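You operate a simulated robot arm through the tools that you are given. There is no shell and no other tool.

Carry out the task below with a simulated robot arm. There is one attempt and no reset: what you move stays moved.

Task
Pile some things up. At the end: the silver wide steel ring from the bolting bench top is on the tool shelf top, with the silver cupped steel stub from there on top of it and the yellow stepped sleeve on top of that; the brown carton with a black band is on the tool shelf top; whatever was shut is shut again. Leave all else as you found it, and nothing knocked over. Set down upright: carton with a black band.

The check looks at the end state, three seconds after you hand in, the way a careful person would. Anything else that was tipped, shoved, dropped, spilled or broken makes it a failure.

Robot
A 6-joint arm with a two-finger gripper, fixed in place. Base frame: the origin is on the floor under the middle of its stand, x ahead of it, y to its left, z up; the work surface is at about z = 87. Readings come in cm, degrees, newtons and seconds.
It reaches about 157.2 cm from its shoulder. Its first joint turns from -166.0 to 166.0 degrees. Payload 2.45 kg.
The tool frame sits at the grasp point between the pads (the TCP): z along the fingers, y along the line on which they close. The tips reach 2 cm beyond it. The gripper opens to 14 cm; its body begins 16.8 cm behind the TCP.
Orientation is that of the tool frame in the base frame, as a unit quaternion [w, x, y, z]. With the fingers straight down and closing along the base's y, the tool's x points along the base's -x, its y along +y and its z along -z.

Tools
- The arm moves only by the tool step_arm. Its argument "commands" is a list of rows, each a list of 7 numbers: the closure, from 0 (fully open) to 1 (shut), then the shift along the base's x, y, z in cm, then the turn, a rotation vector about the base's x, y, z in degrees. In form: [[claw, tx, ty, tz, wx, wy, wz], ...]. A call has 1 to 20 rows; each row shifts and turns the commanded pose from where the row before left it. A row lasts 0.2 s, in which the tool goes at most 5 cm and 8.6 degrees; a call with a longer step from one row to the next is refused whole, and so is a gripper value outside its range. Where a pose cannot be reached the arm comes as near as it can. A force on the tool above 40 N (or 10 N above the force at the start of the call, whichever is more), or a blocked arm, ends the call early, and 0.2 s more pass. The fingers move at their own pace (about 4.5 cm/s each) and stop on an object; they squeeze with about 40 N. The grip force told is the motor's: it shows also when the fingers shut on nothing. Time passes only in rows, and 0.2 s behind the last, so rows that do not move let the fingers close. It gives the time, the measured TCP pose, the force on the tool (base axes), the opening and the grip force at its end, in the units of the frame above (readings bear some noise), with the torque about the TCP (base axes, N m) and any sound that the robot's microphone picked up, and new pictures: "views" is both (left out), scene, wrist or none.
- Cameras (640 x 400 px; columns grow to the right, rows downward): "scene" is fixed at [22, 49.91, 145.91]; the picture's right is [-0.08, -1.00, 0.00], its down [-0.23, 0.02, -0.97] and it looks along [0.97, -0.08, -0.23] (base axes); focal length 214 px, centre (320, 200). "wrist" rides on the gripper at [7.8, 1.1, -20.9] in the tool frame; the picture's right is [-0.14, 0.99, 0.00], its down [-0.92, -0.13, -0.37] and it looks along [-0.36, -0.05, 0.93] (tool axes); focal length 280 px, centre (320, 200). There is no depth. A picture from a camera that has moved, and an enlarged one, comes with that camera's place and axes in the base frame and with its lens.
- inspect(camera, box): a new picture of the part [left, top, right, bottom] of that camera's present view, enlarged. It takes no simulated time.
- hand_in(): hands the job in; it is judged then, once.

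Places have to be worked out from the pictures, the camera data and where the tool is seen. Open the gripper and draw the arm clear of the work before you hand the job in, unless the task says otherwise.

The tools are called after ">>>" by a JSON object that holds its "name" and its "arguments". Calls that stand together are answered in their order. step_arm: Moves the arm, as the interface text tells. Its arguments: {"type":"object","properties":{"commands":{"type":"array","items":{"type":"array","items":{"type":"number"}}},"views":{"type":"string","enum":["both","scene","wrist","none"]}},"required":["commands"]} The other tools are called the same way: inspect (camera, box) takes an enlarged picture of a part of a camera's view; hand_in () hands the job in.

At the start:

```text
clock: 0.0
tcp_pos: [56.53, 0.02, 145.87]
tcp_rot: [0.001, 0.0, 1.0, 0.0]
contact_force: [0.2, 0.2, -0.1]
wrist_torque: [0.01, 0.0, 0.04]
opening: 14.01
finger_force: 0.1
```

scene: 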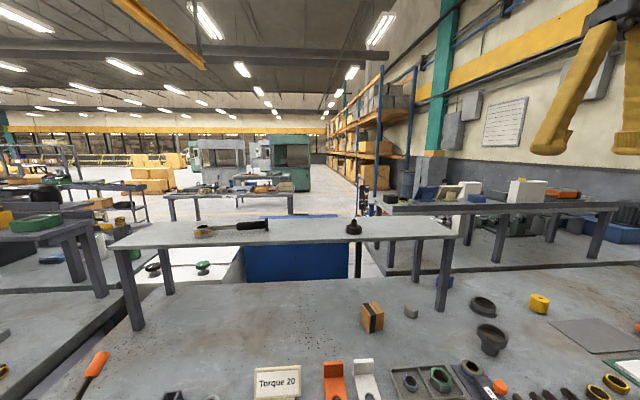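
wrist: 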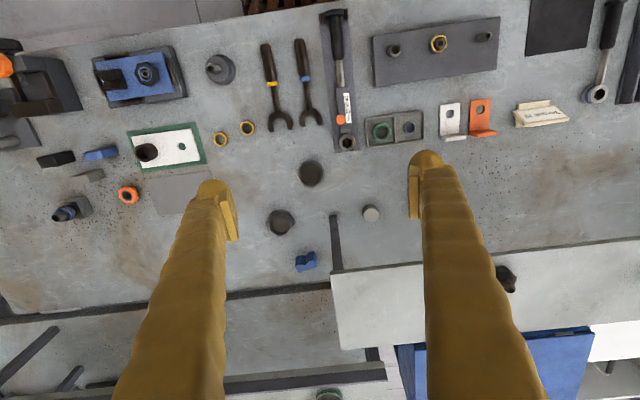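

I start by looking closer at the scene before moving anything.

>>> {"name": "inspect", "arguments": {"camera": "scene", "box": [340, 260, 640, 400]}}

>>> {"name": "inspect", "arguments": {"camera": "scene", "box": [80, 200, 480, 400]}}

>>> {"name": "inspect", "arguments": {"camera": "wrist", "box": [0, 0, 320, 200]}}

>>> {"name": "inspect", "arguments": {"camera": "wrist", "box": [320, 0, 640, 200]}}

>>> {"name": "inspect", "arguments": {"camera": "wrist", "box": [160, 150, 640, 400]}}

```text
2.13 times, centred on (490, 330) of scene
camera zoom: at [22.0, 49.91, 145.91], right [-0.08, -1.0, 0.0], down [-0.23, 0.02, -0.97], along [0.97, -0.08, -0.23], focal length 458 px, centre (-43, -77)
```

zoom: 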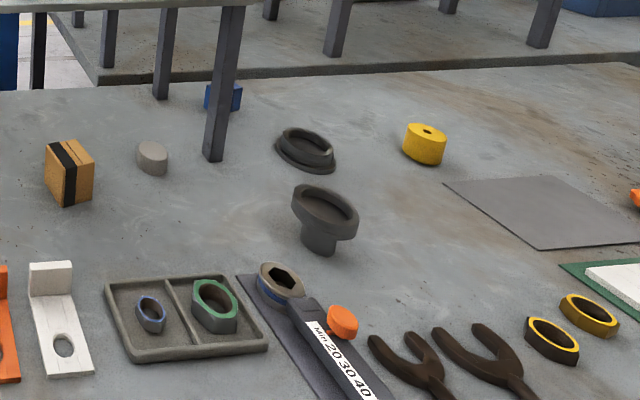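

```text
1.60 times, centred on (280, 300) of scene
camera zoom: at [22.0, 49.91, 145.91], right [-0.08, -1.0, 0.0], down [-0.23, 0.02, -0.97], along [0.97, -0.08, -0.23], focal length 343 px, centre (384, 40)
```

zoom: 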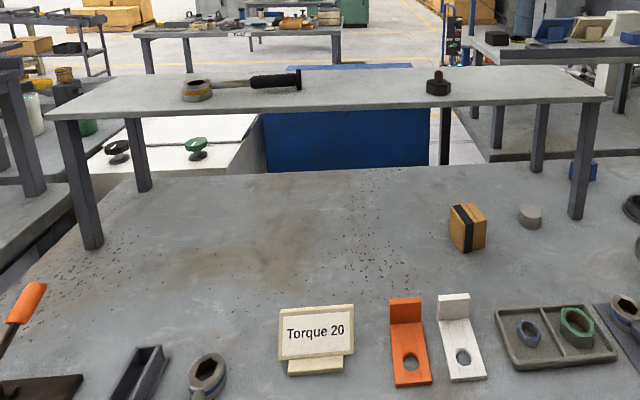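

```text
2.00 times, centred on (160, 100) of wrist
camera zoom: at [48.69, 1.17, 166.81], right [0.14, 0.99, 0.0], down [0.92, -0.13, 0.37], along [0.37, -0.05, -0.93], focal length 561 px, centre (640, 400)
```

zoom: 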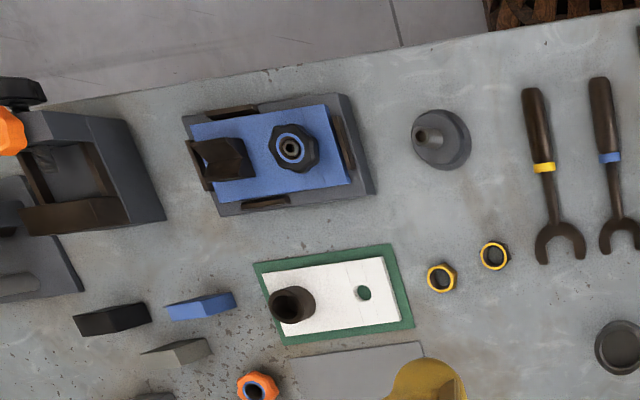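

```text
2.00 times, centred on (480, 100) of wrist
camera zoom: at [48.69, 1.17, 166.81], right [0.14, 0.99, 0.0], down [0.92, -0.13, 0.37], along [0.37, -0.05, -0.93], focal length 561 px, centre (0, 400)
```

zoom: 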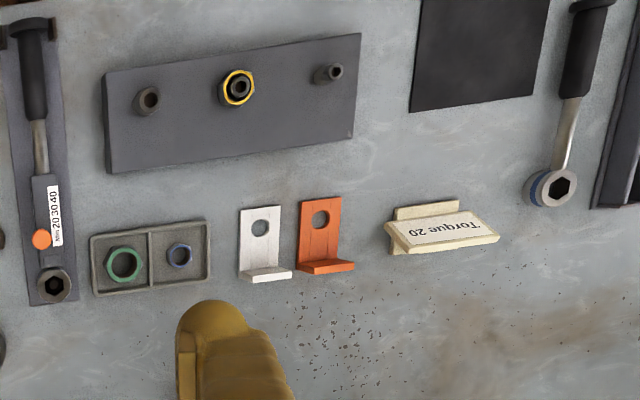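

```text
1.33 times, centred on (400, 275) of wrist
camera zoom: at [48.69, 1.17, 166.81], right [0.14, 0.99, 0.0], down [0.92, -0.13, 0.37], along [0.37, -0.05, -0.93], focal length 374 px, centre (213, 100)
```

zoom: 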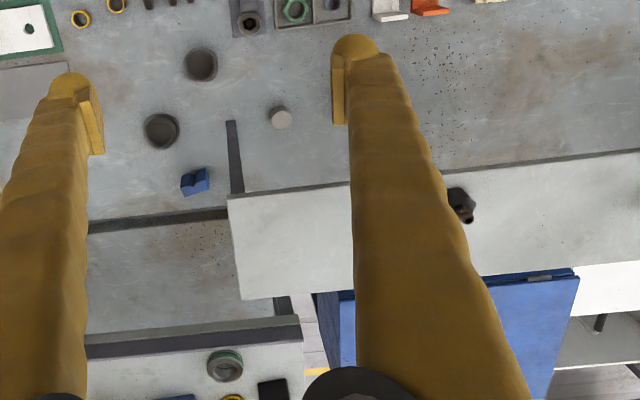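

The ring (about x 86, y -16), stub (about 70, -5), sleeve (about 85, -39) and carton (about 83, 27) are on the bench. The shelf top is at about z 118, from x 85 to 116 and y -2 to 108. I move closer above the ring, stub and sleeve area for a better look.

>>> {"name": "step_arm", "arguments": {"commands": [[0, 2, -2.5, -2.8, 0, 0, 0], [0, 2, -2.5, -2.8, 0, 0, 0], [0, 2, -2.5, -2.8, 0, 0, 0], [0, 2, -2.5, -2.8, 0, 0, 0], [0, 2, -2.5, -2.8, 0, 0, 0], [0, 2, -2.5, -2.8, 0, 0, 0], [0, 2, -2.5, -2.8, 0, 0, 0], [0, 0, 0, 0, 0, 0, 0]]}}

```text
clock: 1.8
tcp_pos: [70.82, -17.65, 126.21]
tcp_rot: [0.001, 0.0, 1.0, 0.0]
contact_force: [0.4, -0.1, -0.1]
wrist_torque: [0.01, 0.01, -0.03]
opening: 14.01
finger_force: 0.1
camera wrist: at [62.81, -16.47, 147.18], right [0.14, 0.99, 0.0], down [0.92, -0.13, 0.37], along [0.37, -0.05, -0.93], focal length 280 px, centre (320, 200)
```

scene: 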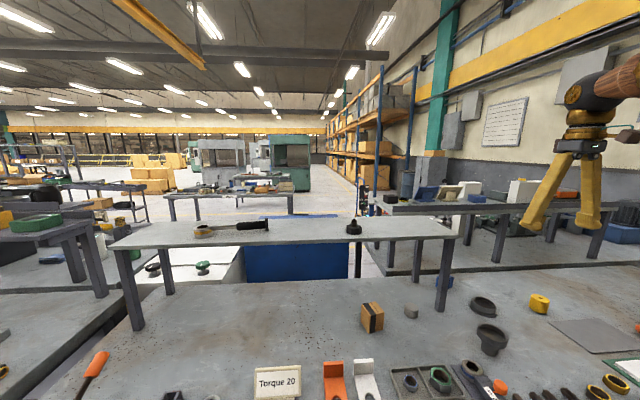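
wrist: 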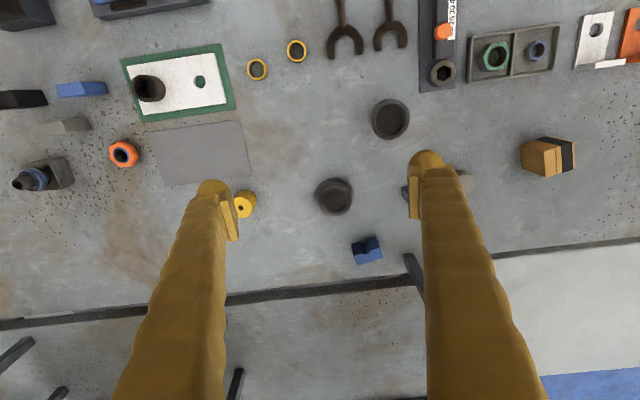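

>>> {"name": "inspect", "arguments": {"camera": "wrist", "box": [220, 70, 460, 280]}}

>>> {"name": "inspect", "arguments": {"camera": "wrist", "box": [440, 60, 640, 280]}}

>>> {"name": "inspect", "arguments": {"camera": "scene", "box": [460, 280, 560, 360]}}

>>> {"name": "inspect", "arguments": {"camera": "scene", "box": [350, 280, 450, 350]}}

```text
1.90 times, centred on (340, 175) of wrist
camera zoom: at [62.81, -16.47, 147.18], right [0.14, 0.99, 0.0], down [0.92, -0.13, 0.37], along [0.37, -0.05, -0.93], focal length 534 px, centre (282, 248)
```

zoom: 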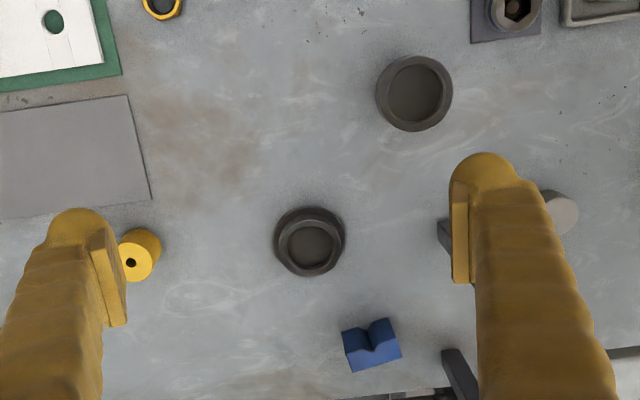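

```text
1.82 times, centred on (540, 170) of wrist
camera zoom: at [62.81, -16.47, 147.18], right [0.14, 0.99, 0.0], down [0.92, -0.13, 0.37], along [0.37, -0.05, -0.93], focal length 510 px, centre (-80, 254)
```

zoom: 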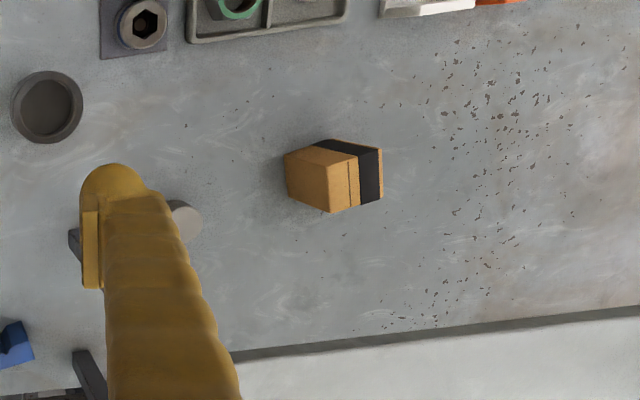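

```text
5.00 times, centred on (510, 320) of scene
camera zoom: at [22.0, 49.91, 145.91], right [-0.08, -1.0, 0.0], down [-0.23, 0.02, -0.97], along [0.97, -0.08, -0.23], focal length 1072 px, centre (-630, -400)
```

zoom: 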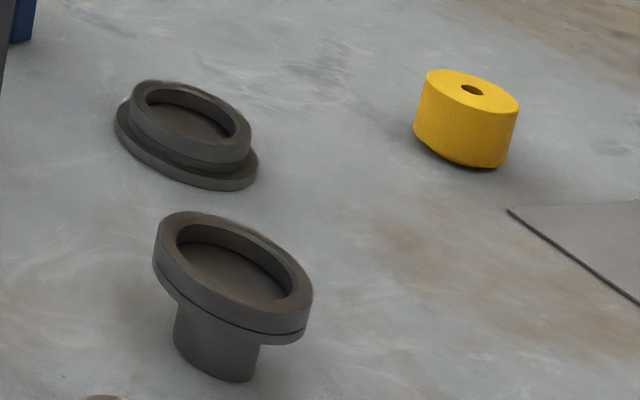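

```text
5.71 times, centred on (400, 315) of scene
camera zoom: at [22.0, 49.91, 145.91], right [-0.08, -1.0, 0.0], down [-0.23, 0.02, -0.97], along [0.97, -0.08, -0.23], focal length 1226 px, centre (-137, -457)
```

zoom: 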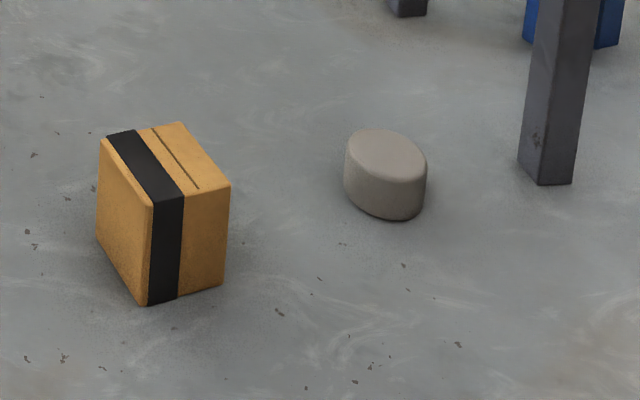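

The ring appears centred near (85.9, -16.4), about 8.3 cm across and right of the shelf's end, so the gripper can go straight down there. I hover above it for alignment.

>>> {"name": "step_arm", "arguments": {"commands": [[0, 2.5, 0.2, -3.5, 0, 0, 0], [0, 2.5, 0.2, -3.5, 0, 0, 0], [0, 2.5, 0.2, -3.5, 0, 0, 0], [0, 2.5, 0.2, -3.5, 0, 0, 0], [0, 2.5, 0.2, -3.5, 0, 0, 0], [0, 2.5, 0.2, -3.5, 0, 0, 0], [0, 0, 0, 0, 0, 0, 0]]}}

```text
clock: 3.4
tcp_pos: [85.6, -16.38, 105.2]
tcp_rot: [0.001, -0.001, 1.0, -0.001]
contact_force: [-0.6, 0.5, -0.5]
wrist_torque: [-0.02, 0.01, -0.01]
opening: 13.96
finger_force: 0.1
camera wrist: at [77.78, -15.19, 126.15], right [0.14, 0.99, 0.0], down [0.92, -0.13, 0.37], along [0.37, -0.05, -0.93], focal length 280 px, centre (320, 200)
```

scene: 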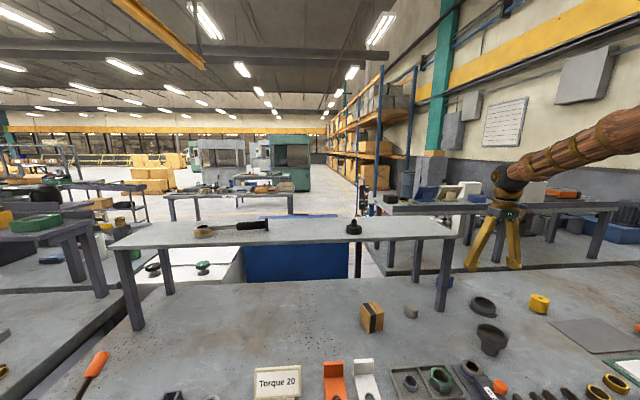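
wrist: 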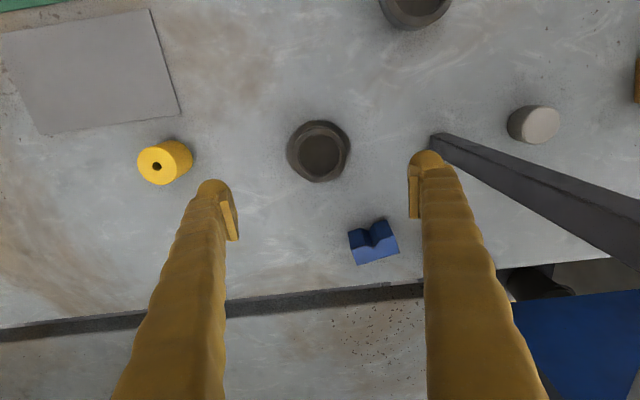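

>>> {"name": "inspect", "arguments": {"camera": "wrist", "box": [260, 90, 420, 210]}}

>>> {"name": "inspect", "arguments": {"camera": "wrist", "box": [120, 120, 220, 200]}}

```text
3.33 times, centred on (340, 150) of wrist
camera zoom: at [77.78, -15.19, 126.15], right [0.14, 0.99, 0.0], down [0.92, -0.13, 0.37], along [0.37, -0.05, -0.93], focal length 935 px, centre (253, 367)
```

zoom: 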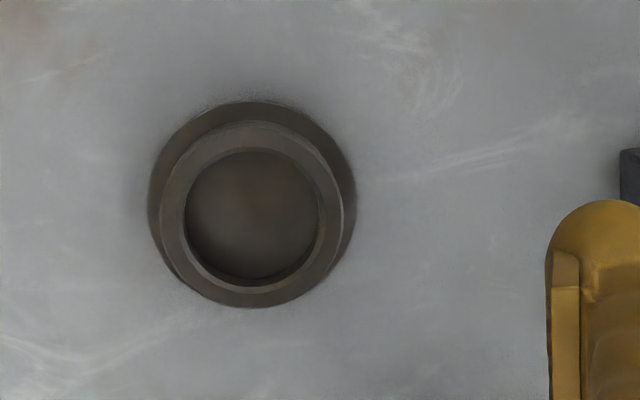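

```text
5.00 times, centred on (170, 160) of wrist
camera zoom: at [77.78, -15.19, 126.15], right [0.14, 0.99, 0.0], down [0.92, -0.13, 0.37], along [0.37, -0.05, -0.93], focal length 1402 px, centre (1070, 400)
```

zoom: 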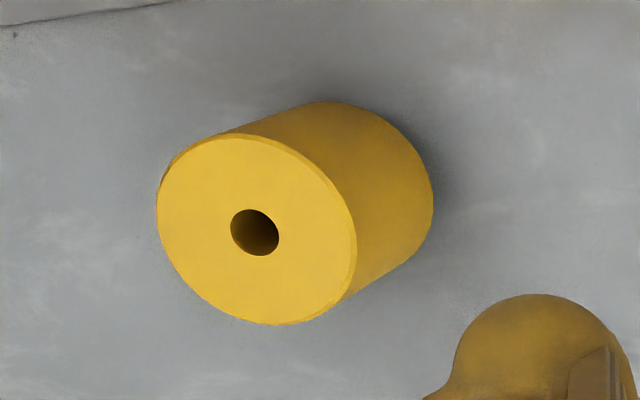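

The flange is about 8.6 cm across and centred near (85.9, -16.3), and it's clear of the shelf leg at y ≈ 0. I descend over it with the fingers open.

>>> {"name": "step_arm", "arguments": {"commands": [[0, 0.3, 0.05, -3.5, 0, 0, 0], [0, 0, 0, -3.5, 0, 0, 0], [0, 0, 0, -3.5, 0, 0, 0], [0, 0, 0, -3, 0, 0, 0], [0, 0, 0, -1.5, 0, 0, 0], [0, 0, 0, -0.7, 0, 0, 0], [0, 0, 0, 0, 0, 0, 0]]}}

```text
clock: 5.0
tcp_pos: [85.86, -16.32, 89.59]
tcp_rot: [0.001, 0.0, 1.0, 0.0]
contact_force: [-0.2, -0.1, 0.4]
wrist_torque: [0.02, -0.03, -0.01]
opening: 14.0
finger_force: 0.0
camera wrist: at [77.99, -15.1, 110.47], right [0.14, 0.99, 0.0], down [0.92, -0.13, 0.37], along [0.37, -0.05, -0.93], focal length 280 px, centre (320, 200)
```

scene: 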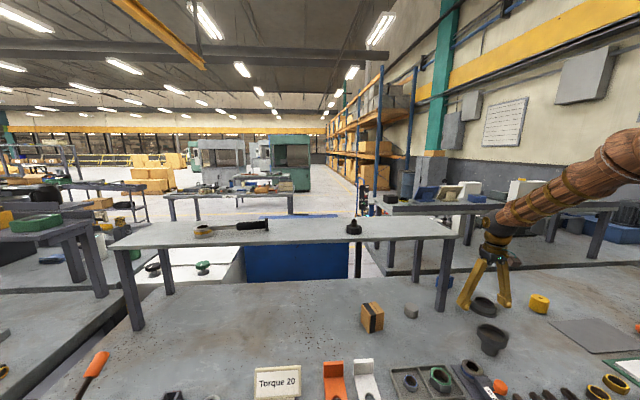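
wrist: 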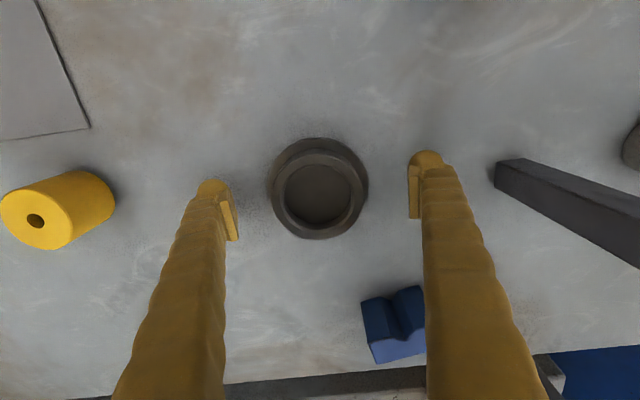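

Tips are just above the bench and straddle the ring evenly. I go 0.3 cm lower and close.

>>> {"name": "step_arm", "arguments": {"commands": [[0, -0.1, 0, -0.3, 0, 0, 0], [0.2, 0, 0, 0, 0, 0, 0], [0.4, 0, 0, 0, 0, 0, 0], [1, 0, 0, 0, 0, 0, 0], [1, 0, 0, 0, 0, 0, 0], [1, 0, 0, 0, 0, 0, 0], [1, 0, 0, 0, 0, 0, 0]]}}

```text
clock: 6.3
tcp_pos: [86.02, -16.35, 89.79]
tcp_rot: [0.004, 0.0, 1.0, -0.002]
contact_force: [-1.3, -4.8, 19.7]
wrist_torque: [0.76, 0.11, -0.02]
opening: 7.19
finger_force: 23.2
stopped in row 6: the force on the tool passed its limit at 45 N (the readings are from after the stop); the commanded pose is now the measured one
camera wrist: at [77.92, -15.24, 110.64], right [0.14, 0.99, 0.0], down [0.92, -0.13, 0.38], along [0.37, -0.05, -0.93], focal length 280 px, centre (320, 200)
```

scene: 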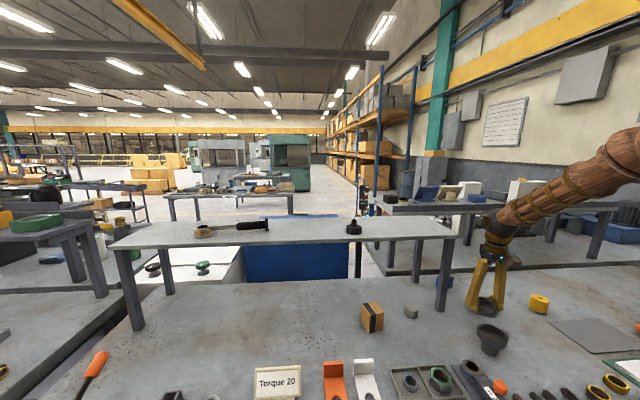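
wrist: 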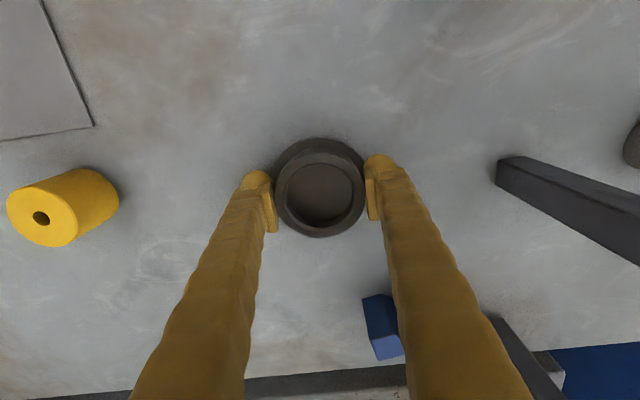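

The pads have closed on the collar (7.2 cm) with the tips pressing on the flange. I ease open slightly, rise 0.3 cm and re-close so the grip isn't pushing down.

>>> {"name": "step_arm", "arguments": {"commands": [[0.42, 0, 0, 0, 0, 0, 0], [0.42, -0.1, 0, 0.3, 0, 0, 0], [0.42, 0, 0, 0, 0, 0, 0], [1, 0, 0, 0, 0, 0, 0], [1, 0, 0, 0, 0, 0, 0], [1, 0, 0, 0, 0, 0, 0], [1, 0, 0, 0, 0, 0, 0]]}}

```text
clock: 7.9
tcp_pos: [85.81, -16.38, 89.93]
tcp_rot: [0.004, 0.0, 1.0, -0.001]
contact_force: [-0.3, -2.0, -0.2]
wrist_torque: [0.0, -0.06, -0.03]
opening: 7.08
finger_force: 39.7
camera wrist: at [77.82, -15.18, 110.78], right [0.14, 0.99, 0.0], down [0.92, -0.13, 0.37], along [0.37, -0.05, -0.93], focal length 280 px, centre (320, 200)
```

scene: 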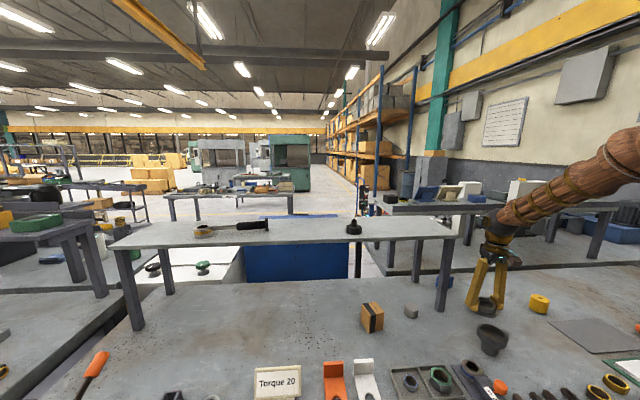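
wrist: 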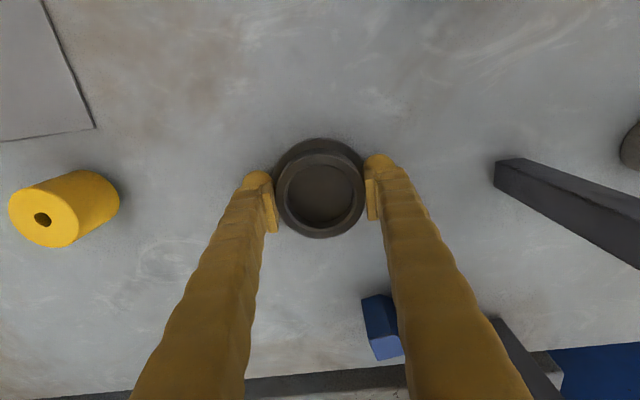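

Clean grip now (about 40 N on the 7.1 cm collar, no push). I lift straight up, well above the shelf level.

>>> {"name": "step_arm", "arguments": {"commands": [[1, 0, 0, 1, 0, 0, 0], [1, 0, 0, 3, 0, 0, 0], [1, 0, 0, 4, 0, 0, 0], [1, 0, 0, 4, 0, 0, 0], [1, 0, 0, 4, 0, 0, 0], [1, 0, 0, 4, 0, 0, 0], [1, 0, 0, 4, 0, 0, 0], [1, 0, 0, 4, 0, 0, 0], [1, 0, 0, 4, 0, 0, 0], [1, 0, 0, 4, 0, 0, 0], [1, 0, 0, 0, 0, 0, 0]]}}

```text
clock: 10.3
tcp_pos: [85.86, -16.28, 126.0]
tcp_rot: [0.002, 0.0, 1.0, 0.0]
contact_force: [0.3, 0.5, -4.3]
wrist_torque: [0.01, 0.02, 0.01]
opening: 7.09
finger_force: 40.3
camera wrist: at [77.86, -15.09, 146.83], right [0.14, 0.99, 0.0], down [0.92, -0.13, 0.37], along [0.37, -0.05, -0.93], focal length 280 px, centre (320, 200)
```

scene: 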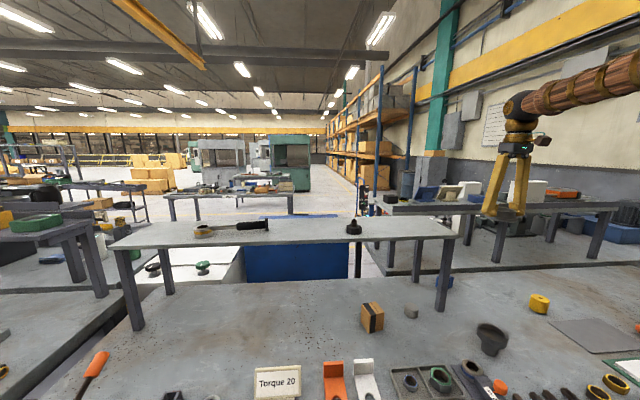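
wrist: 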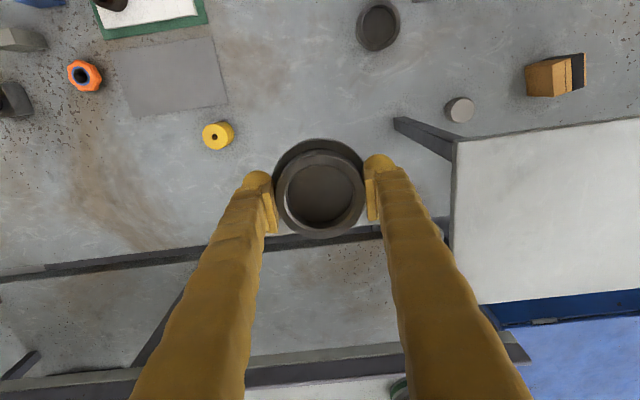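

The shelf's right-end corners come out at (85, -2) and (107, 0), so the stack spot will be about (96, 10), well away from the knob near y 34. I carry the ring over there.

>>> {"name": "step_arm", "arguments": {"commands": [[1, 0, 0, 2, 0, 0, 0], [1, 1.7, 4.3, 0, 0, 0, 0], [1, 1.7, 4.3, 0, 0, 0, 0], [1, 1.7, 4.3, 0, 0, 0, 0], [1, 1.7, 4.3, 0, 0, 0, 0], [1, 1.7, 4.3, 0, 0, 0, 0], [1, 1.7, 4.3, 0, 0, 0, 0], [1, 0, 0, 0, 0, 0, 0]]}}

```text
clock: 12.1
tcp_pos: [96.08, 9.32, 127.86]
tcp_rot: [0.003, -0.001, 1.0, -0.001]
contact_force: [-0.2, 1.0, -3.9]
wrist_torque: [0.01, 0.02, 0.02]
opening: 7.08
finger_force: 40.6
camera wrist: at [88.09, 10.64, 148.71], right [0.14, 0.99, 0.0], down [0.92, -0.13, 0.37], along [0.37, -0.05, -0.93], focal length 280 px, centre (320, 200)
```

scene: 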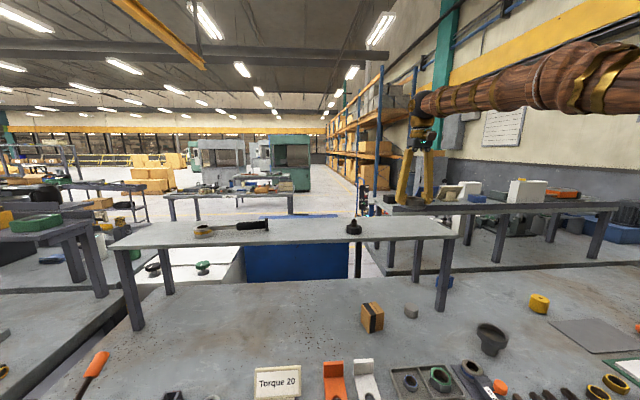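
wrist: 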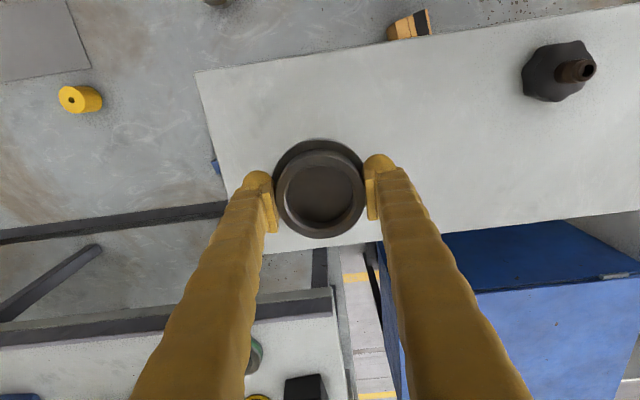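

The ring hangs over the middle of the shelf's right end. I lower it, finishing with small steps.

>>> {"name": "step_arm", "arguments": {"commands": [[1, 0, 0, -3, 0, 0, 0], [1, 0, 0, -2, 0, 0, 0], [1, 0, 0, -1, 0, 0, 0], [1, 0, 0, -0.5, 0, 0, 0], [1, 0, 0, 0, 0, 0, 0]], "views": "scene"}}

>>> {"name": "inspect", "arguments": {"camera": "scene", "box": [380, 170, 480, 250]}}

```text
clock: 13.3
tcp_pos: [96.07, 9.37, 121.44]
tcp_rot: [0.004, 0.0, 1.0, -0.001]
contact_force: [-0.6, 0.4, -3.4]
wrist_torque: [0.0, 0.0, -0.03]
opening: 7.09
finger_force: 40.3
```

scene: 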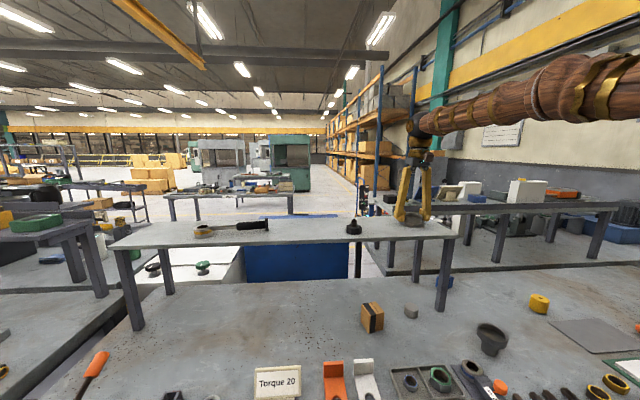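

```text
5.00 times, centred on (430, 210) of scene
camera zoom: at [22.0, 49.91, 145.91], right [-0.08, -1.0, 0.0], down [-0.23, 0.02, -0.97], along [0.97, -0.08, -0.23], focal length 1072 px, centre (-230, 150)
```

zoom: 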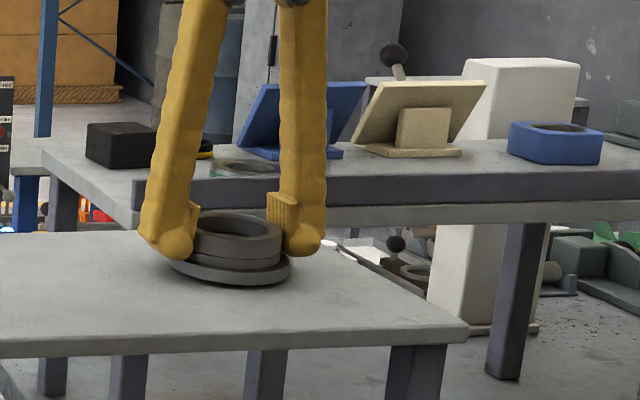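

The ring is nearly touching. I lower in 0.25 cm steps watching the force.

>>> {"name": "step_arm", "arguments": {"commands": [[1, 0, 0, -0.25, 0, 0, 0], [1, 0, 0, -0.2, 0, 0, 0], [1, 0, 0, 0, 0, 0, 0]], "views": "none"}}

```text
clock: 14.1
tcp_pos: [96.14, 9.35, 121.07]
tcp_rot: [0.003, 0.0, 1.0, -0.001]
contact_force: [0.1, -0.4, 1.3]
wrist_torque: [0.03, 0.16, -0.05]
opening: 7.09
finger_force: 40.0
```

Force reads contact (–3.5 to +1.3 N). I press 0.1 cm more and open a little, then look.

>>> {"name": "step_arm", "arguments": {"commands": [[1, 0, 0, -0.08, 0, 0, 0], [1, 0, 0, 0, 0, 0, 0], [0.45, 0, 0, 0, 0, 0, 0], [0.4, 0, 0, 0, 0, 0, 0], [0.35, 0, 0, 0, 0, 0, 0], [0.25, 0, 0, 0, 0, 0, 0], [0.25, 0, 0, 0, 0, 0, 0]]}}

```text
clock: 15.7
tcp_pos: [96.01, 9.32, 120.8]
tcp_rot: [0.004, 0.001, 1.0, -0.001]
contact_force: [-0.1, 0.5, -0.9]
wrist_torque: [-0.01, -0.01, -0.02]
opening: 10.51
finger_force: 0.1
camera wrist: at [88.05, 10.59, 141.73], right [0.14, 0.99, 0.0], down [0.92, -0.13, 0.37], along [0.37, -0.05, -0.93], focal length 280 px, centre (320, 200)
```

scene: 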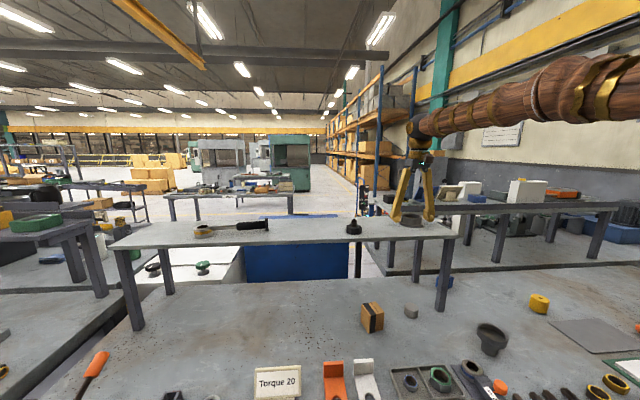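
wrist: 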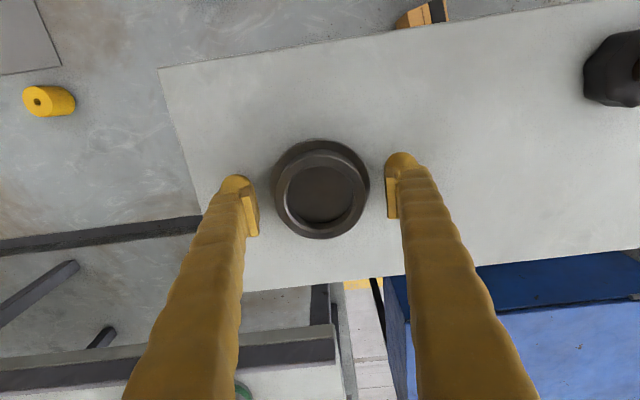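

The ring stands flat on the shelf. I take a close reading of its centre and hole before leaving.

>>> {"name": "inspect", "arguments": {"camera": "wrist", "box": [240, 125, 400, 225]}}

>>> {"name": "inspect", "arguments": {"camera": "scene", "box": [380, 180, 460, 230]}}

```text
4.00 times, centred on (320, 175) of wrist
camera zoom: at [88.05, 10.59, 141.73], right [0.14, 0.99, 0.0], down [0.92, -0.13, 0.37], along [0.37, -0.05, -0.93], focal length 1122 px, centre (320, 300)
```

zoom: 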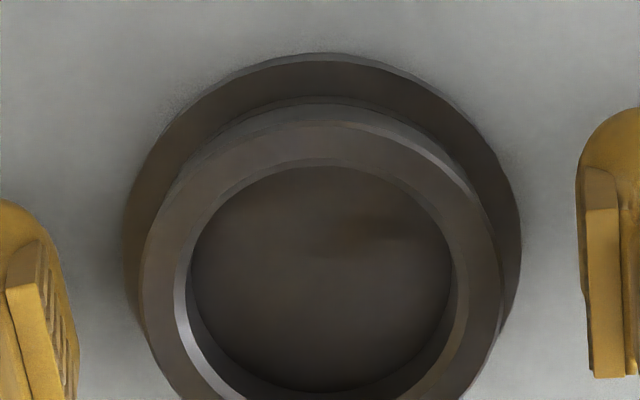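

```text
8.00 times, centred on (420, 205) of scene
camera zoom: at [22.0, 49.91, 145.91], right [-0.08, -1.0, 0.0], down [-0.23, 0.02, -0.97], along [0.97, -0.08, -0.23], focal length 1716 px, centre (-480, 160)
```

zoom: 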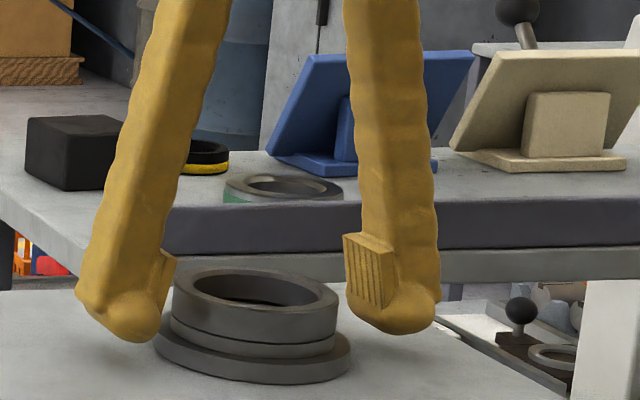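

Ring centre reads (95.95, 9.35), with its recess about 5.3 cm wide and top at about z 121. Now I rise and go back above the stub at about (70, -4.5).

>>> {"name": "step_arm", "arguments": {"commands": [[0.2, 0, 0, 4, 0, 0, 0], [0, 0, 0, 4, 0, 0, 0], [0, 0, 0, 3.5, 0, 0, 0], [0, -3.7, -2, 0, 0, 0, 0], [0, -3.7, -2, 0, 0, 0, 0], [0, -3.7, -2, 0, 0, 0, 0], [0, -3.7, -2, 0, 0, 0, 0], [0, -3.7, -2, 0, 0, 0, 0], [0, -3.7, -2, 0, 0, 0, 0], [0, -3.7, -2, -2, 0, 0, 0], [0, 0, 0, -4.5, 0, 0, 0], [0, 0, 0, -4.5, 0, 0, 0], [0, 0, 0, -4.5, 0, 0, 0], [0, 0, 0, -4.5, 0, 0, 0], [0, 0, 0, -4.5, 0, 0, 0], [0, 0, 0, 0, 0, 0, 0]]}}

```text
clock: 19.1
tcp_pos: [70.22, -4.61, 107.83]
tcp_rot: [0.003, 0.0, 1.0, -0.002]
contact_force: [0.0, 0.1, -0.5]
wrist_torque: [0.03, 0.03, -0.01]
opening: 13.99
finger_force: 0.1
camera wrist: at [62.23, -3.36, 128.77], right [0.14, 0.99, 0.0], down [0.92, -0.13, 0.37], along [0.37, -0.05, -0.93], focal length 280 px, centre (320, 200)
```

scene: 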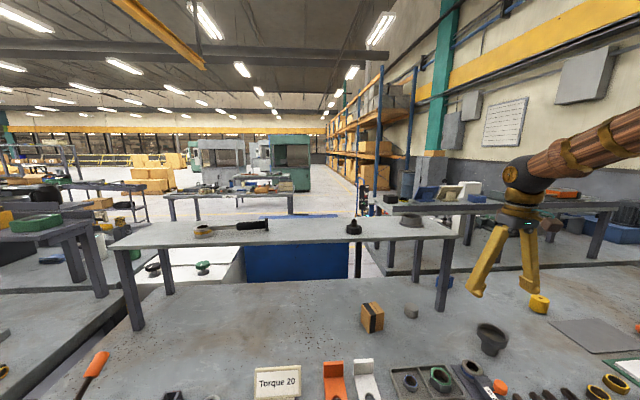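
wrist: 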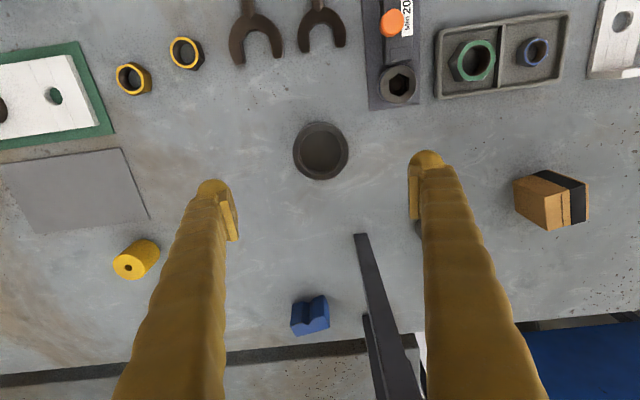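

>>> {"name": "inspect", "arguments": {"camera": "wrist", "box": [260, 100, 420, 200]}}

>>> {"name": "inspect", "arguments": {"camera": "scene", "box": [450, 310, 530, 360]}}

>>> {"name": "inspect", "arguments": {"camera": "wrist", "box": [480, 150, 640, 250]}}

>>> {"name": "inspect", "arguments": {"camera": "wrist", "box": [90, 220, 190, 300]}}

```text
4.00 times, centred on (340, 150) of wrist
camera zoom: at [62.23, -3.36, 128.77], right [0.14, 0.99, 0.0], down [0.92, -0.13, 0.37], along [0.37, -0.05, -0.93], focal length 1122 px, centre (240, 400)
```

zoom: 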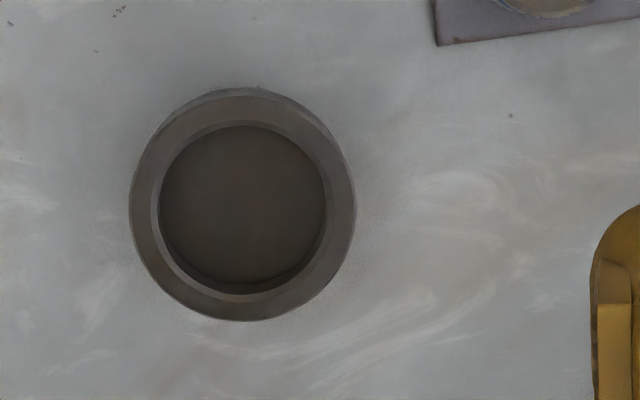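

```text
8.00 times, centred on (490, 335) of scene
camera zoom: at [22.0, 49.91, 145.91], right [-0.08, -1.0, 0.0], down [-0.23, 0.02, -0.97], along [0.97, -0.08, -0.23], focal length 1716 px, centre (-1040, -880)
```

zoom: 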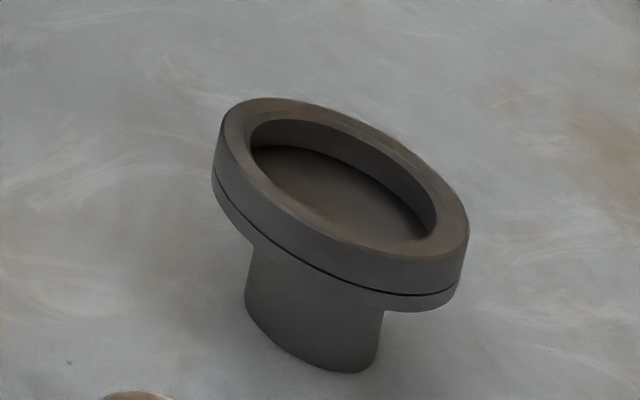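

```text
4.00 times, centred on (560, 200) of wrist
camera zoom: at [62.23, -3.36, 128.77], right [0.14, 0.99, 0.0], down [0.92, -0.13, 0.37], along [0.37, -0.05, -0.93], focal length 1122 px, centre (-640, 200)
```

zoom: 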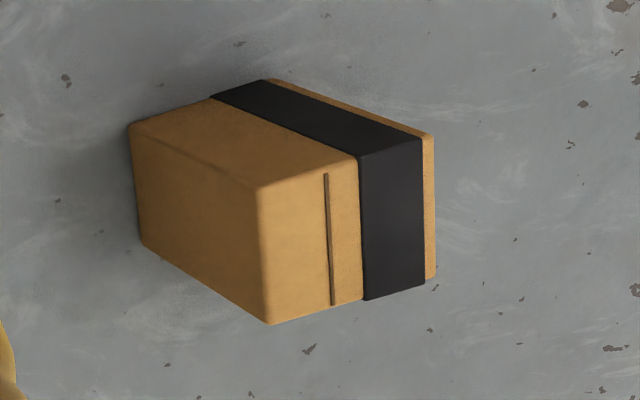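

```text
5.00 times, centred on (140, 260) of wrist
camera zoom: at [62.23, -3.36, 128.77], right [0.14, 0.99, 0.0], down [0.92, -0.13, 0.37], along [0.37, -0.05, -0.93], focal length 1402 px, centre (1220, -100)
```

zoom: 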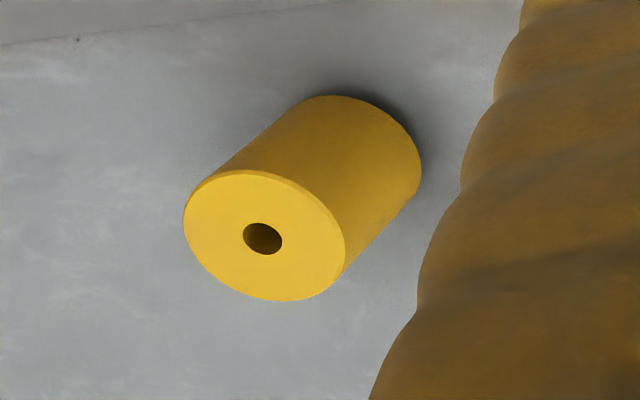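

The stub's rim is about 7.3 cm wide, with its centre near (69.9, -4.35) and top at about z 93.5. I descend to grip the rim.

>>> {"name": "step_arm", "arguments": {"commands": [[0, -0.3, 0.2, -4, 0, 0, 0], [0, 0, 0, -4, 0, 0, 0], [0, 0, 0, -4, 0, 0, 0], [0, 0, 0, -2, 0, 0, 0], [0, 0, 0, -1, 0, 0, 0], [0, 0, 0, -0.3, 0, 0, 0], [0, 0, 0, 0, 0, 0, 0]]}}

>>> {"name": "inspect", "arguments": {"camera": "scene", "box": [440, 290, 540, 360]}}

```text
clock: 20.7
tcp_pos: [69.7, -4.37, 92.61]
tcp_rot: [0.003, 0.001, 1.0, -0.001]
contact_force: [-0.2, -0.3, -1.2]
wrist_torque: [0.01, -0.02, -0.03]
opening: 13.99
finger_force: 0.2
camera wrist: at [61.83, -3.22, 113.49], right [0.14, 0.99, 0.0], down [0.92, -0.13, 0.37], along [0.37, -0.05, -0.93], focal length 280 px, centre (320, 200)
```

scene: 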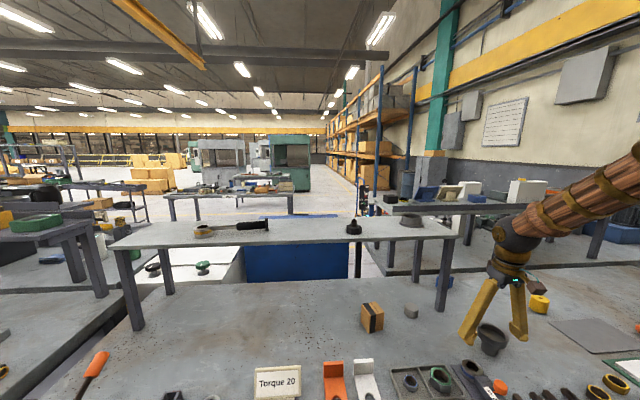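
wrist: 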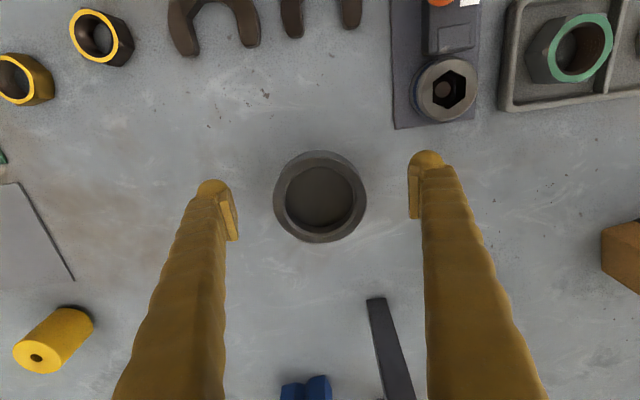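

```text
5.71 times, centred on (490, 325) of scene
camera zoom: at [22.0, 49.91, 145.91], right [-0.08, -1.0, 0.0], down [-0.23, 0.02, -0.97], along [0.97, -0.08, -0.23], focal length 1226 px, centre (-651, -514)
```

zoom: 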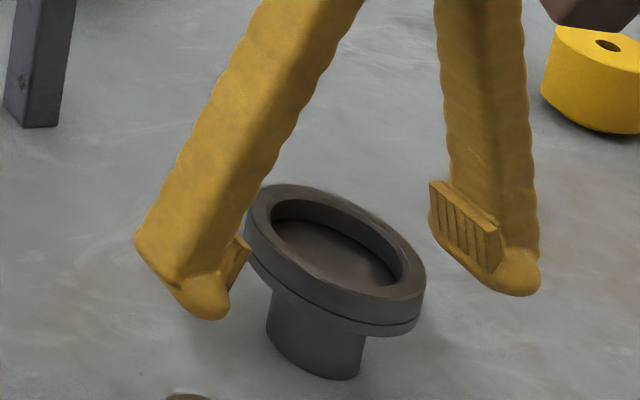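

Good centring on the stub (rim centre at about (320, 197) in the wrist picture). I close on the rim.

>>> {"name": "step_arm", "arguments": {"commands": [[0.25, 0, 0, 0, 0, 0, 0], [0.4, 0, 0, 0, 0, 0, 0], [0.45, 0, 0, 0, 0, 0, 0], [1, 0, 0, 0, 0, 0, 0], [1, 0, 0, 0, 0, 0, 0], [1, 0, 0, 0, 0, 0, 0], [1, 0, 0, 0, 0, 0, 0]]}}

```text
clock: 22.3
tcp_pos: [69.91, -4.55, 92.67]
tcp_rot: [0.004, -0.001, 1.0, 0.0]
contact_force: [-1.6, -2.6, 3.1]
wrist_torque: [0.0, -0.03, 0.02]
opening: 7.23
finger_force: 39.6
camera wrist: at [61.83, -3.23, 113.5], right [0.14, 0.99, 0.0], down [0.92, -0.13, 0.37], along [0.37, -0.05, -0.93], focal length 280 px, centre (320, 200)
```

scene: 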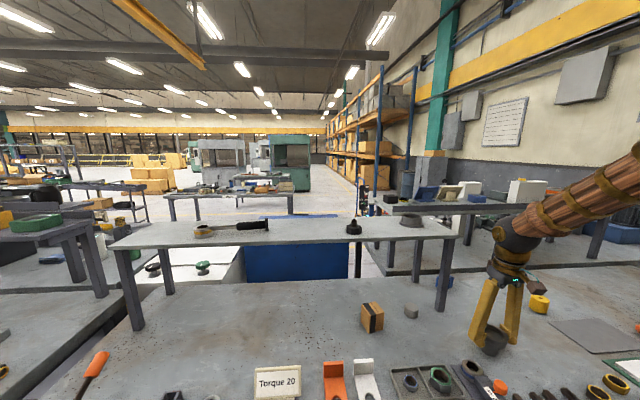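
wrist: 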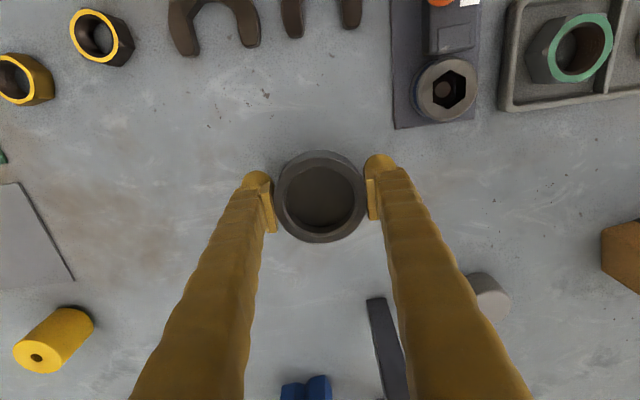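

Firm grip at 7.2 cm. I check the stub's centring in the grip, then lift.

>>> {"name": "inspect", "arguments": {"camera": "wrist", "box": [240, 145, 400, 245]}}

>>> {"name": "step_arm", "arguments": {"commands": [[1, 0, 0, 1, 0, 0, 0], [1, 0, 0, 3, 0, 0, 0], [1, 0, 0, 4, 0, 0, 0], [1, 0, 0, 4, 0, 0, 0], [1, 0, 0, 4, 0, 0, 0], [1, 0, 0, 4, 0, 0, 0], [1, 0, 0, 4, 0, 0, 0], [1, 0, 0, 4, 0, 0, 0], [1, 0, 0, 4, 0, 0, 0], [1, 0, 0, 4, 0, 0, 0], [1, 0, 0, 4, 0, 0, 0], [1, 0, 0, 4, 0, 0, 0], [1, 0, 0, 0, 0, 0, 0]]}}

```text
4.00 times, centred on (320, 195) of wrist
camera zoom: at [61.83, -3.23, 113.5], right [0.14, 0.99, 0.0], down [0.92, -0.13, 0.37], along [0.37, -0.05, -0.93], focal length 1122 px, centre (320, 220)
```

zoom: 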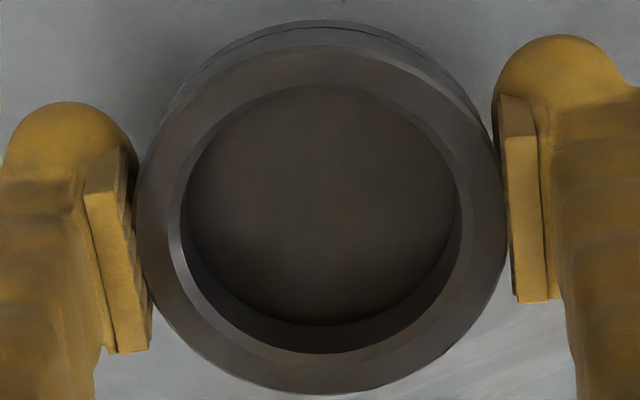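

```text
clock: 25.1
tcp_pos: [69.72, -4.35, 136.46]
tcp_rot: [0.002, 0.0, 1.0, -0.001]
contact_force: [0.2, 0.1, -5.1]
wrist_torque: [0.0, 0.01, 0.01]
opening: 7.23
finger_force: 40.1
camera wrist: at [61.77, -3.13, 157.44], right [0.14, 0.99, 0.0], down [0.92, -0.13, 0.37], along [0.37, -0.05, -0.93], focal length 280 px, centre (320, 200)
```

scene: 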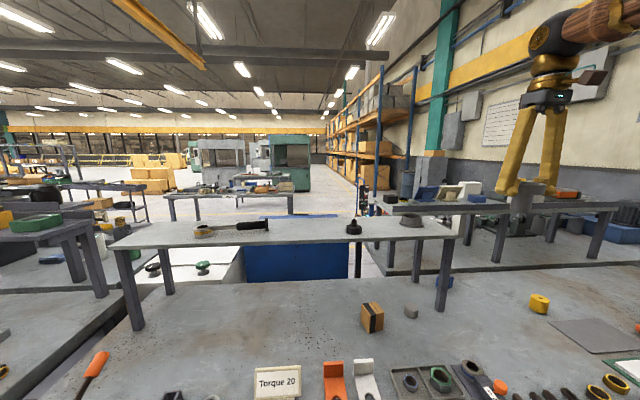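
wrist: 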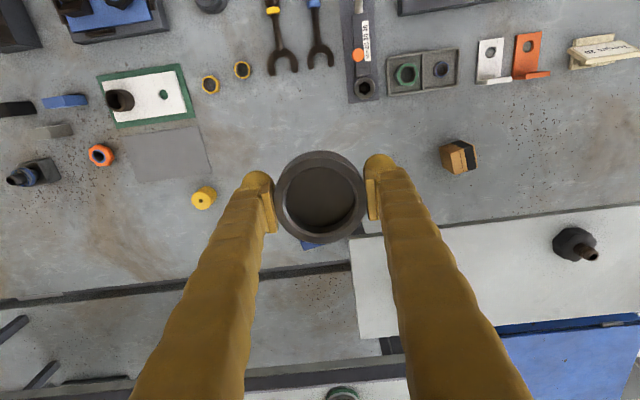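

The stub is held cleanly and level. I carry it over the ring, about 0.25 cm nearer in x than where the ring was released to match the centres seen in the grip.

>>> {"name": "step_arm", "arguments": {"commands": [[1, 3.71, 1.97, 0, 0, 0, 0], [1, 3.71, 1.97, 0, 0, 0, 0], [1, 3.71, 1.97, 0, 0, 0, 0], [1, 3.71, 1.97, 0, 0, 0, 0], [1, 3.71, 1.97, 0, 0, 0, 0], [1, 3.71, 1.97, 0, 0, 0, 0], [1, 3.71, 1.97, 0, 0, 0, 0], [1, 0, 0, -3, 0, 0, 0], [1, 0, 0, -3, 0, 0, 0], [1, 0, 0, 0, 0, 0, 0]]}}

>>> {"name": "inspect", "arguments": {"camera": "scene", "box": [370, 160, 470, 240]}}

>>> {"name": "inspect", "arguments": {"camera": "wrist", "box": [220, 120, 420, 245]}}

```text
clock: 27.3
tcp_pos: [95.96, 9.17, 130.57]
tcp_rot: [0.004, -0.001, 1.0, -0.001]
contact_force: [-0.4, -0.1, -5.4]
wrist_torque: [0.01, 0.02, 0.02]
opening: 7.2
finger_force: 40.5
camera wrist: at [87.86, 10.48, 151.53], right [0.14, 0.99, 0.0], down [0.92, -0.13, 0.37], along [0.37, -0.05, -0.93], focal length 280 px, centre (320, 200)
```

scene: 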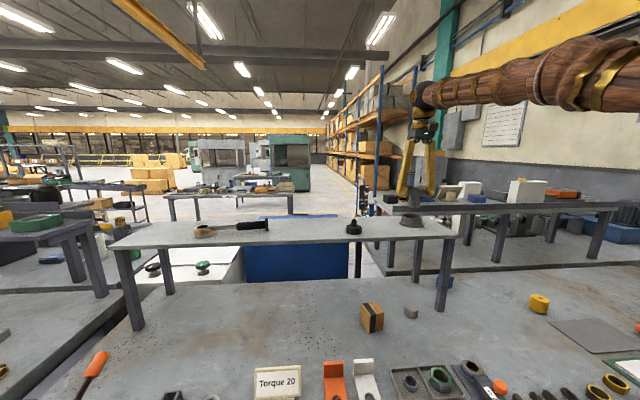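
wrist: 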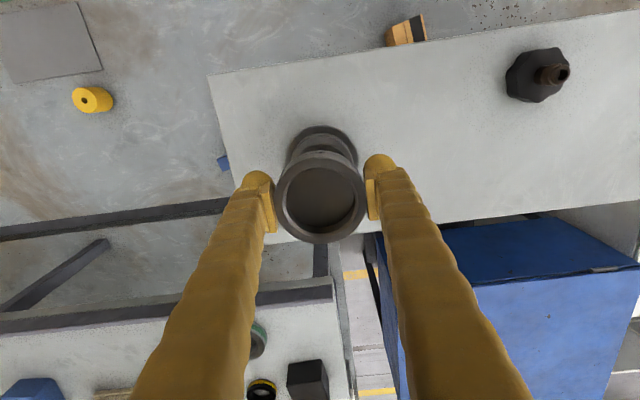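

```text
5.00 times, centred on (420, 200) of scene
camera zoom: at [22.0, 49.91, 145.91], right [-0.08, -1.0, 0.0], down [-0.23, 0.02, -0.97], along [0.97, -0.08, -0.23], focal length 1072 px, centre (-180, 200)
```

zoom: 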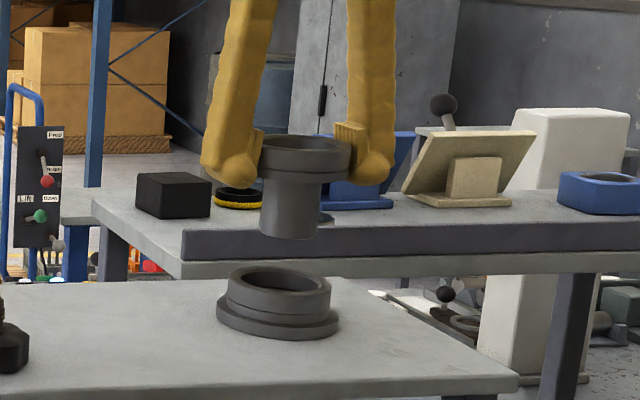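

```text
3.20 times, centred on (320, 182) of wrist
camera zoom: at [87.86, 10.48, 151.53], right [0.14, 0.99, 0.0], down [0.92, -0.13, 0.37], along [0.37, -0.05, -0.93], focal length 897 px, centre (320, 256)
```

zoom: 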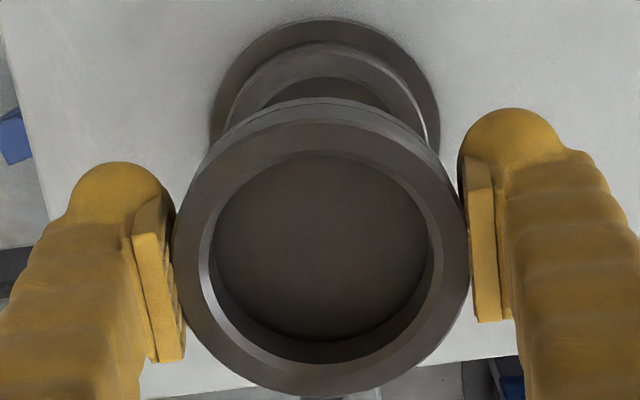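

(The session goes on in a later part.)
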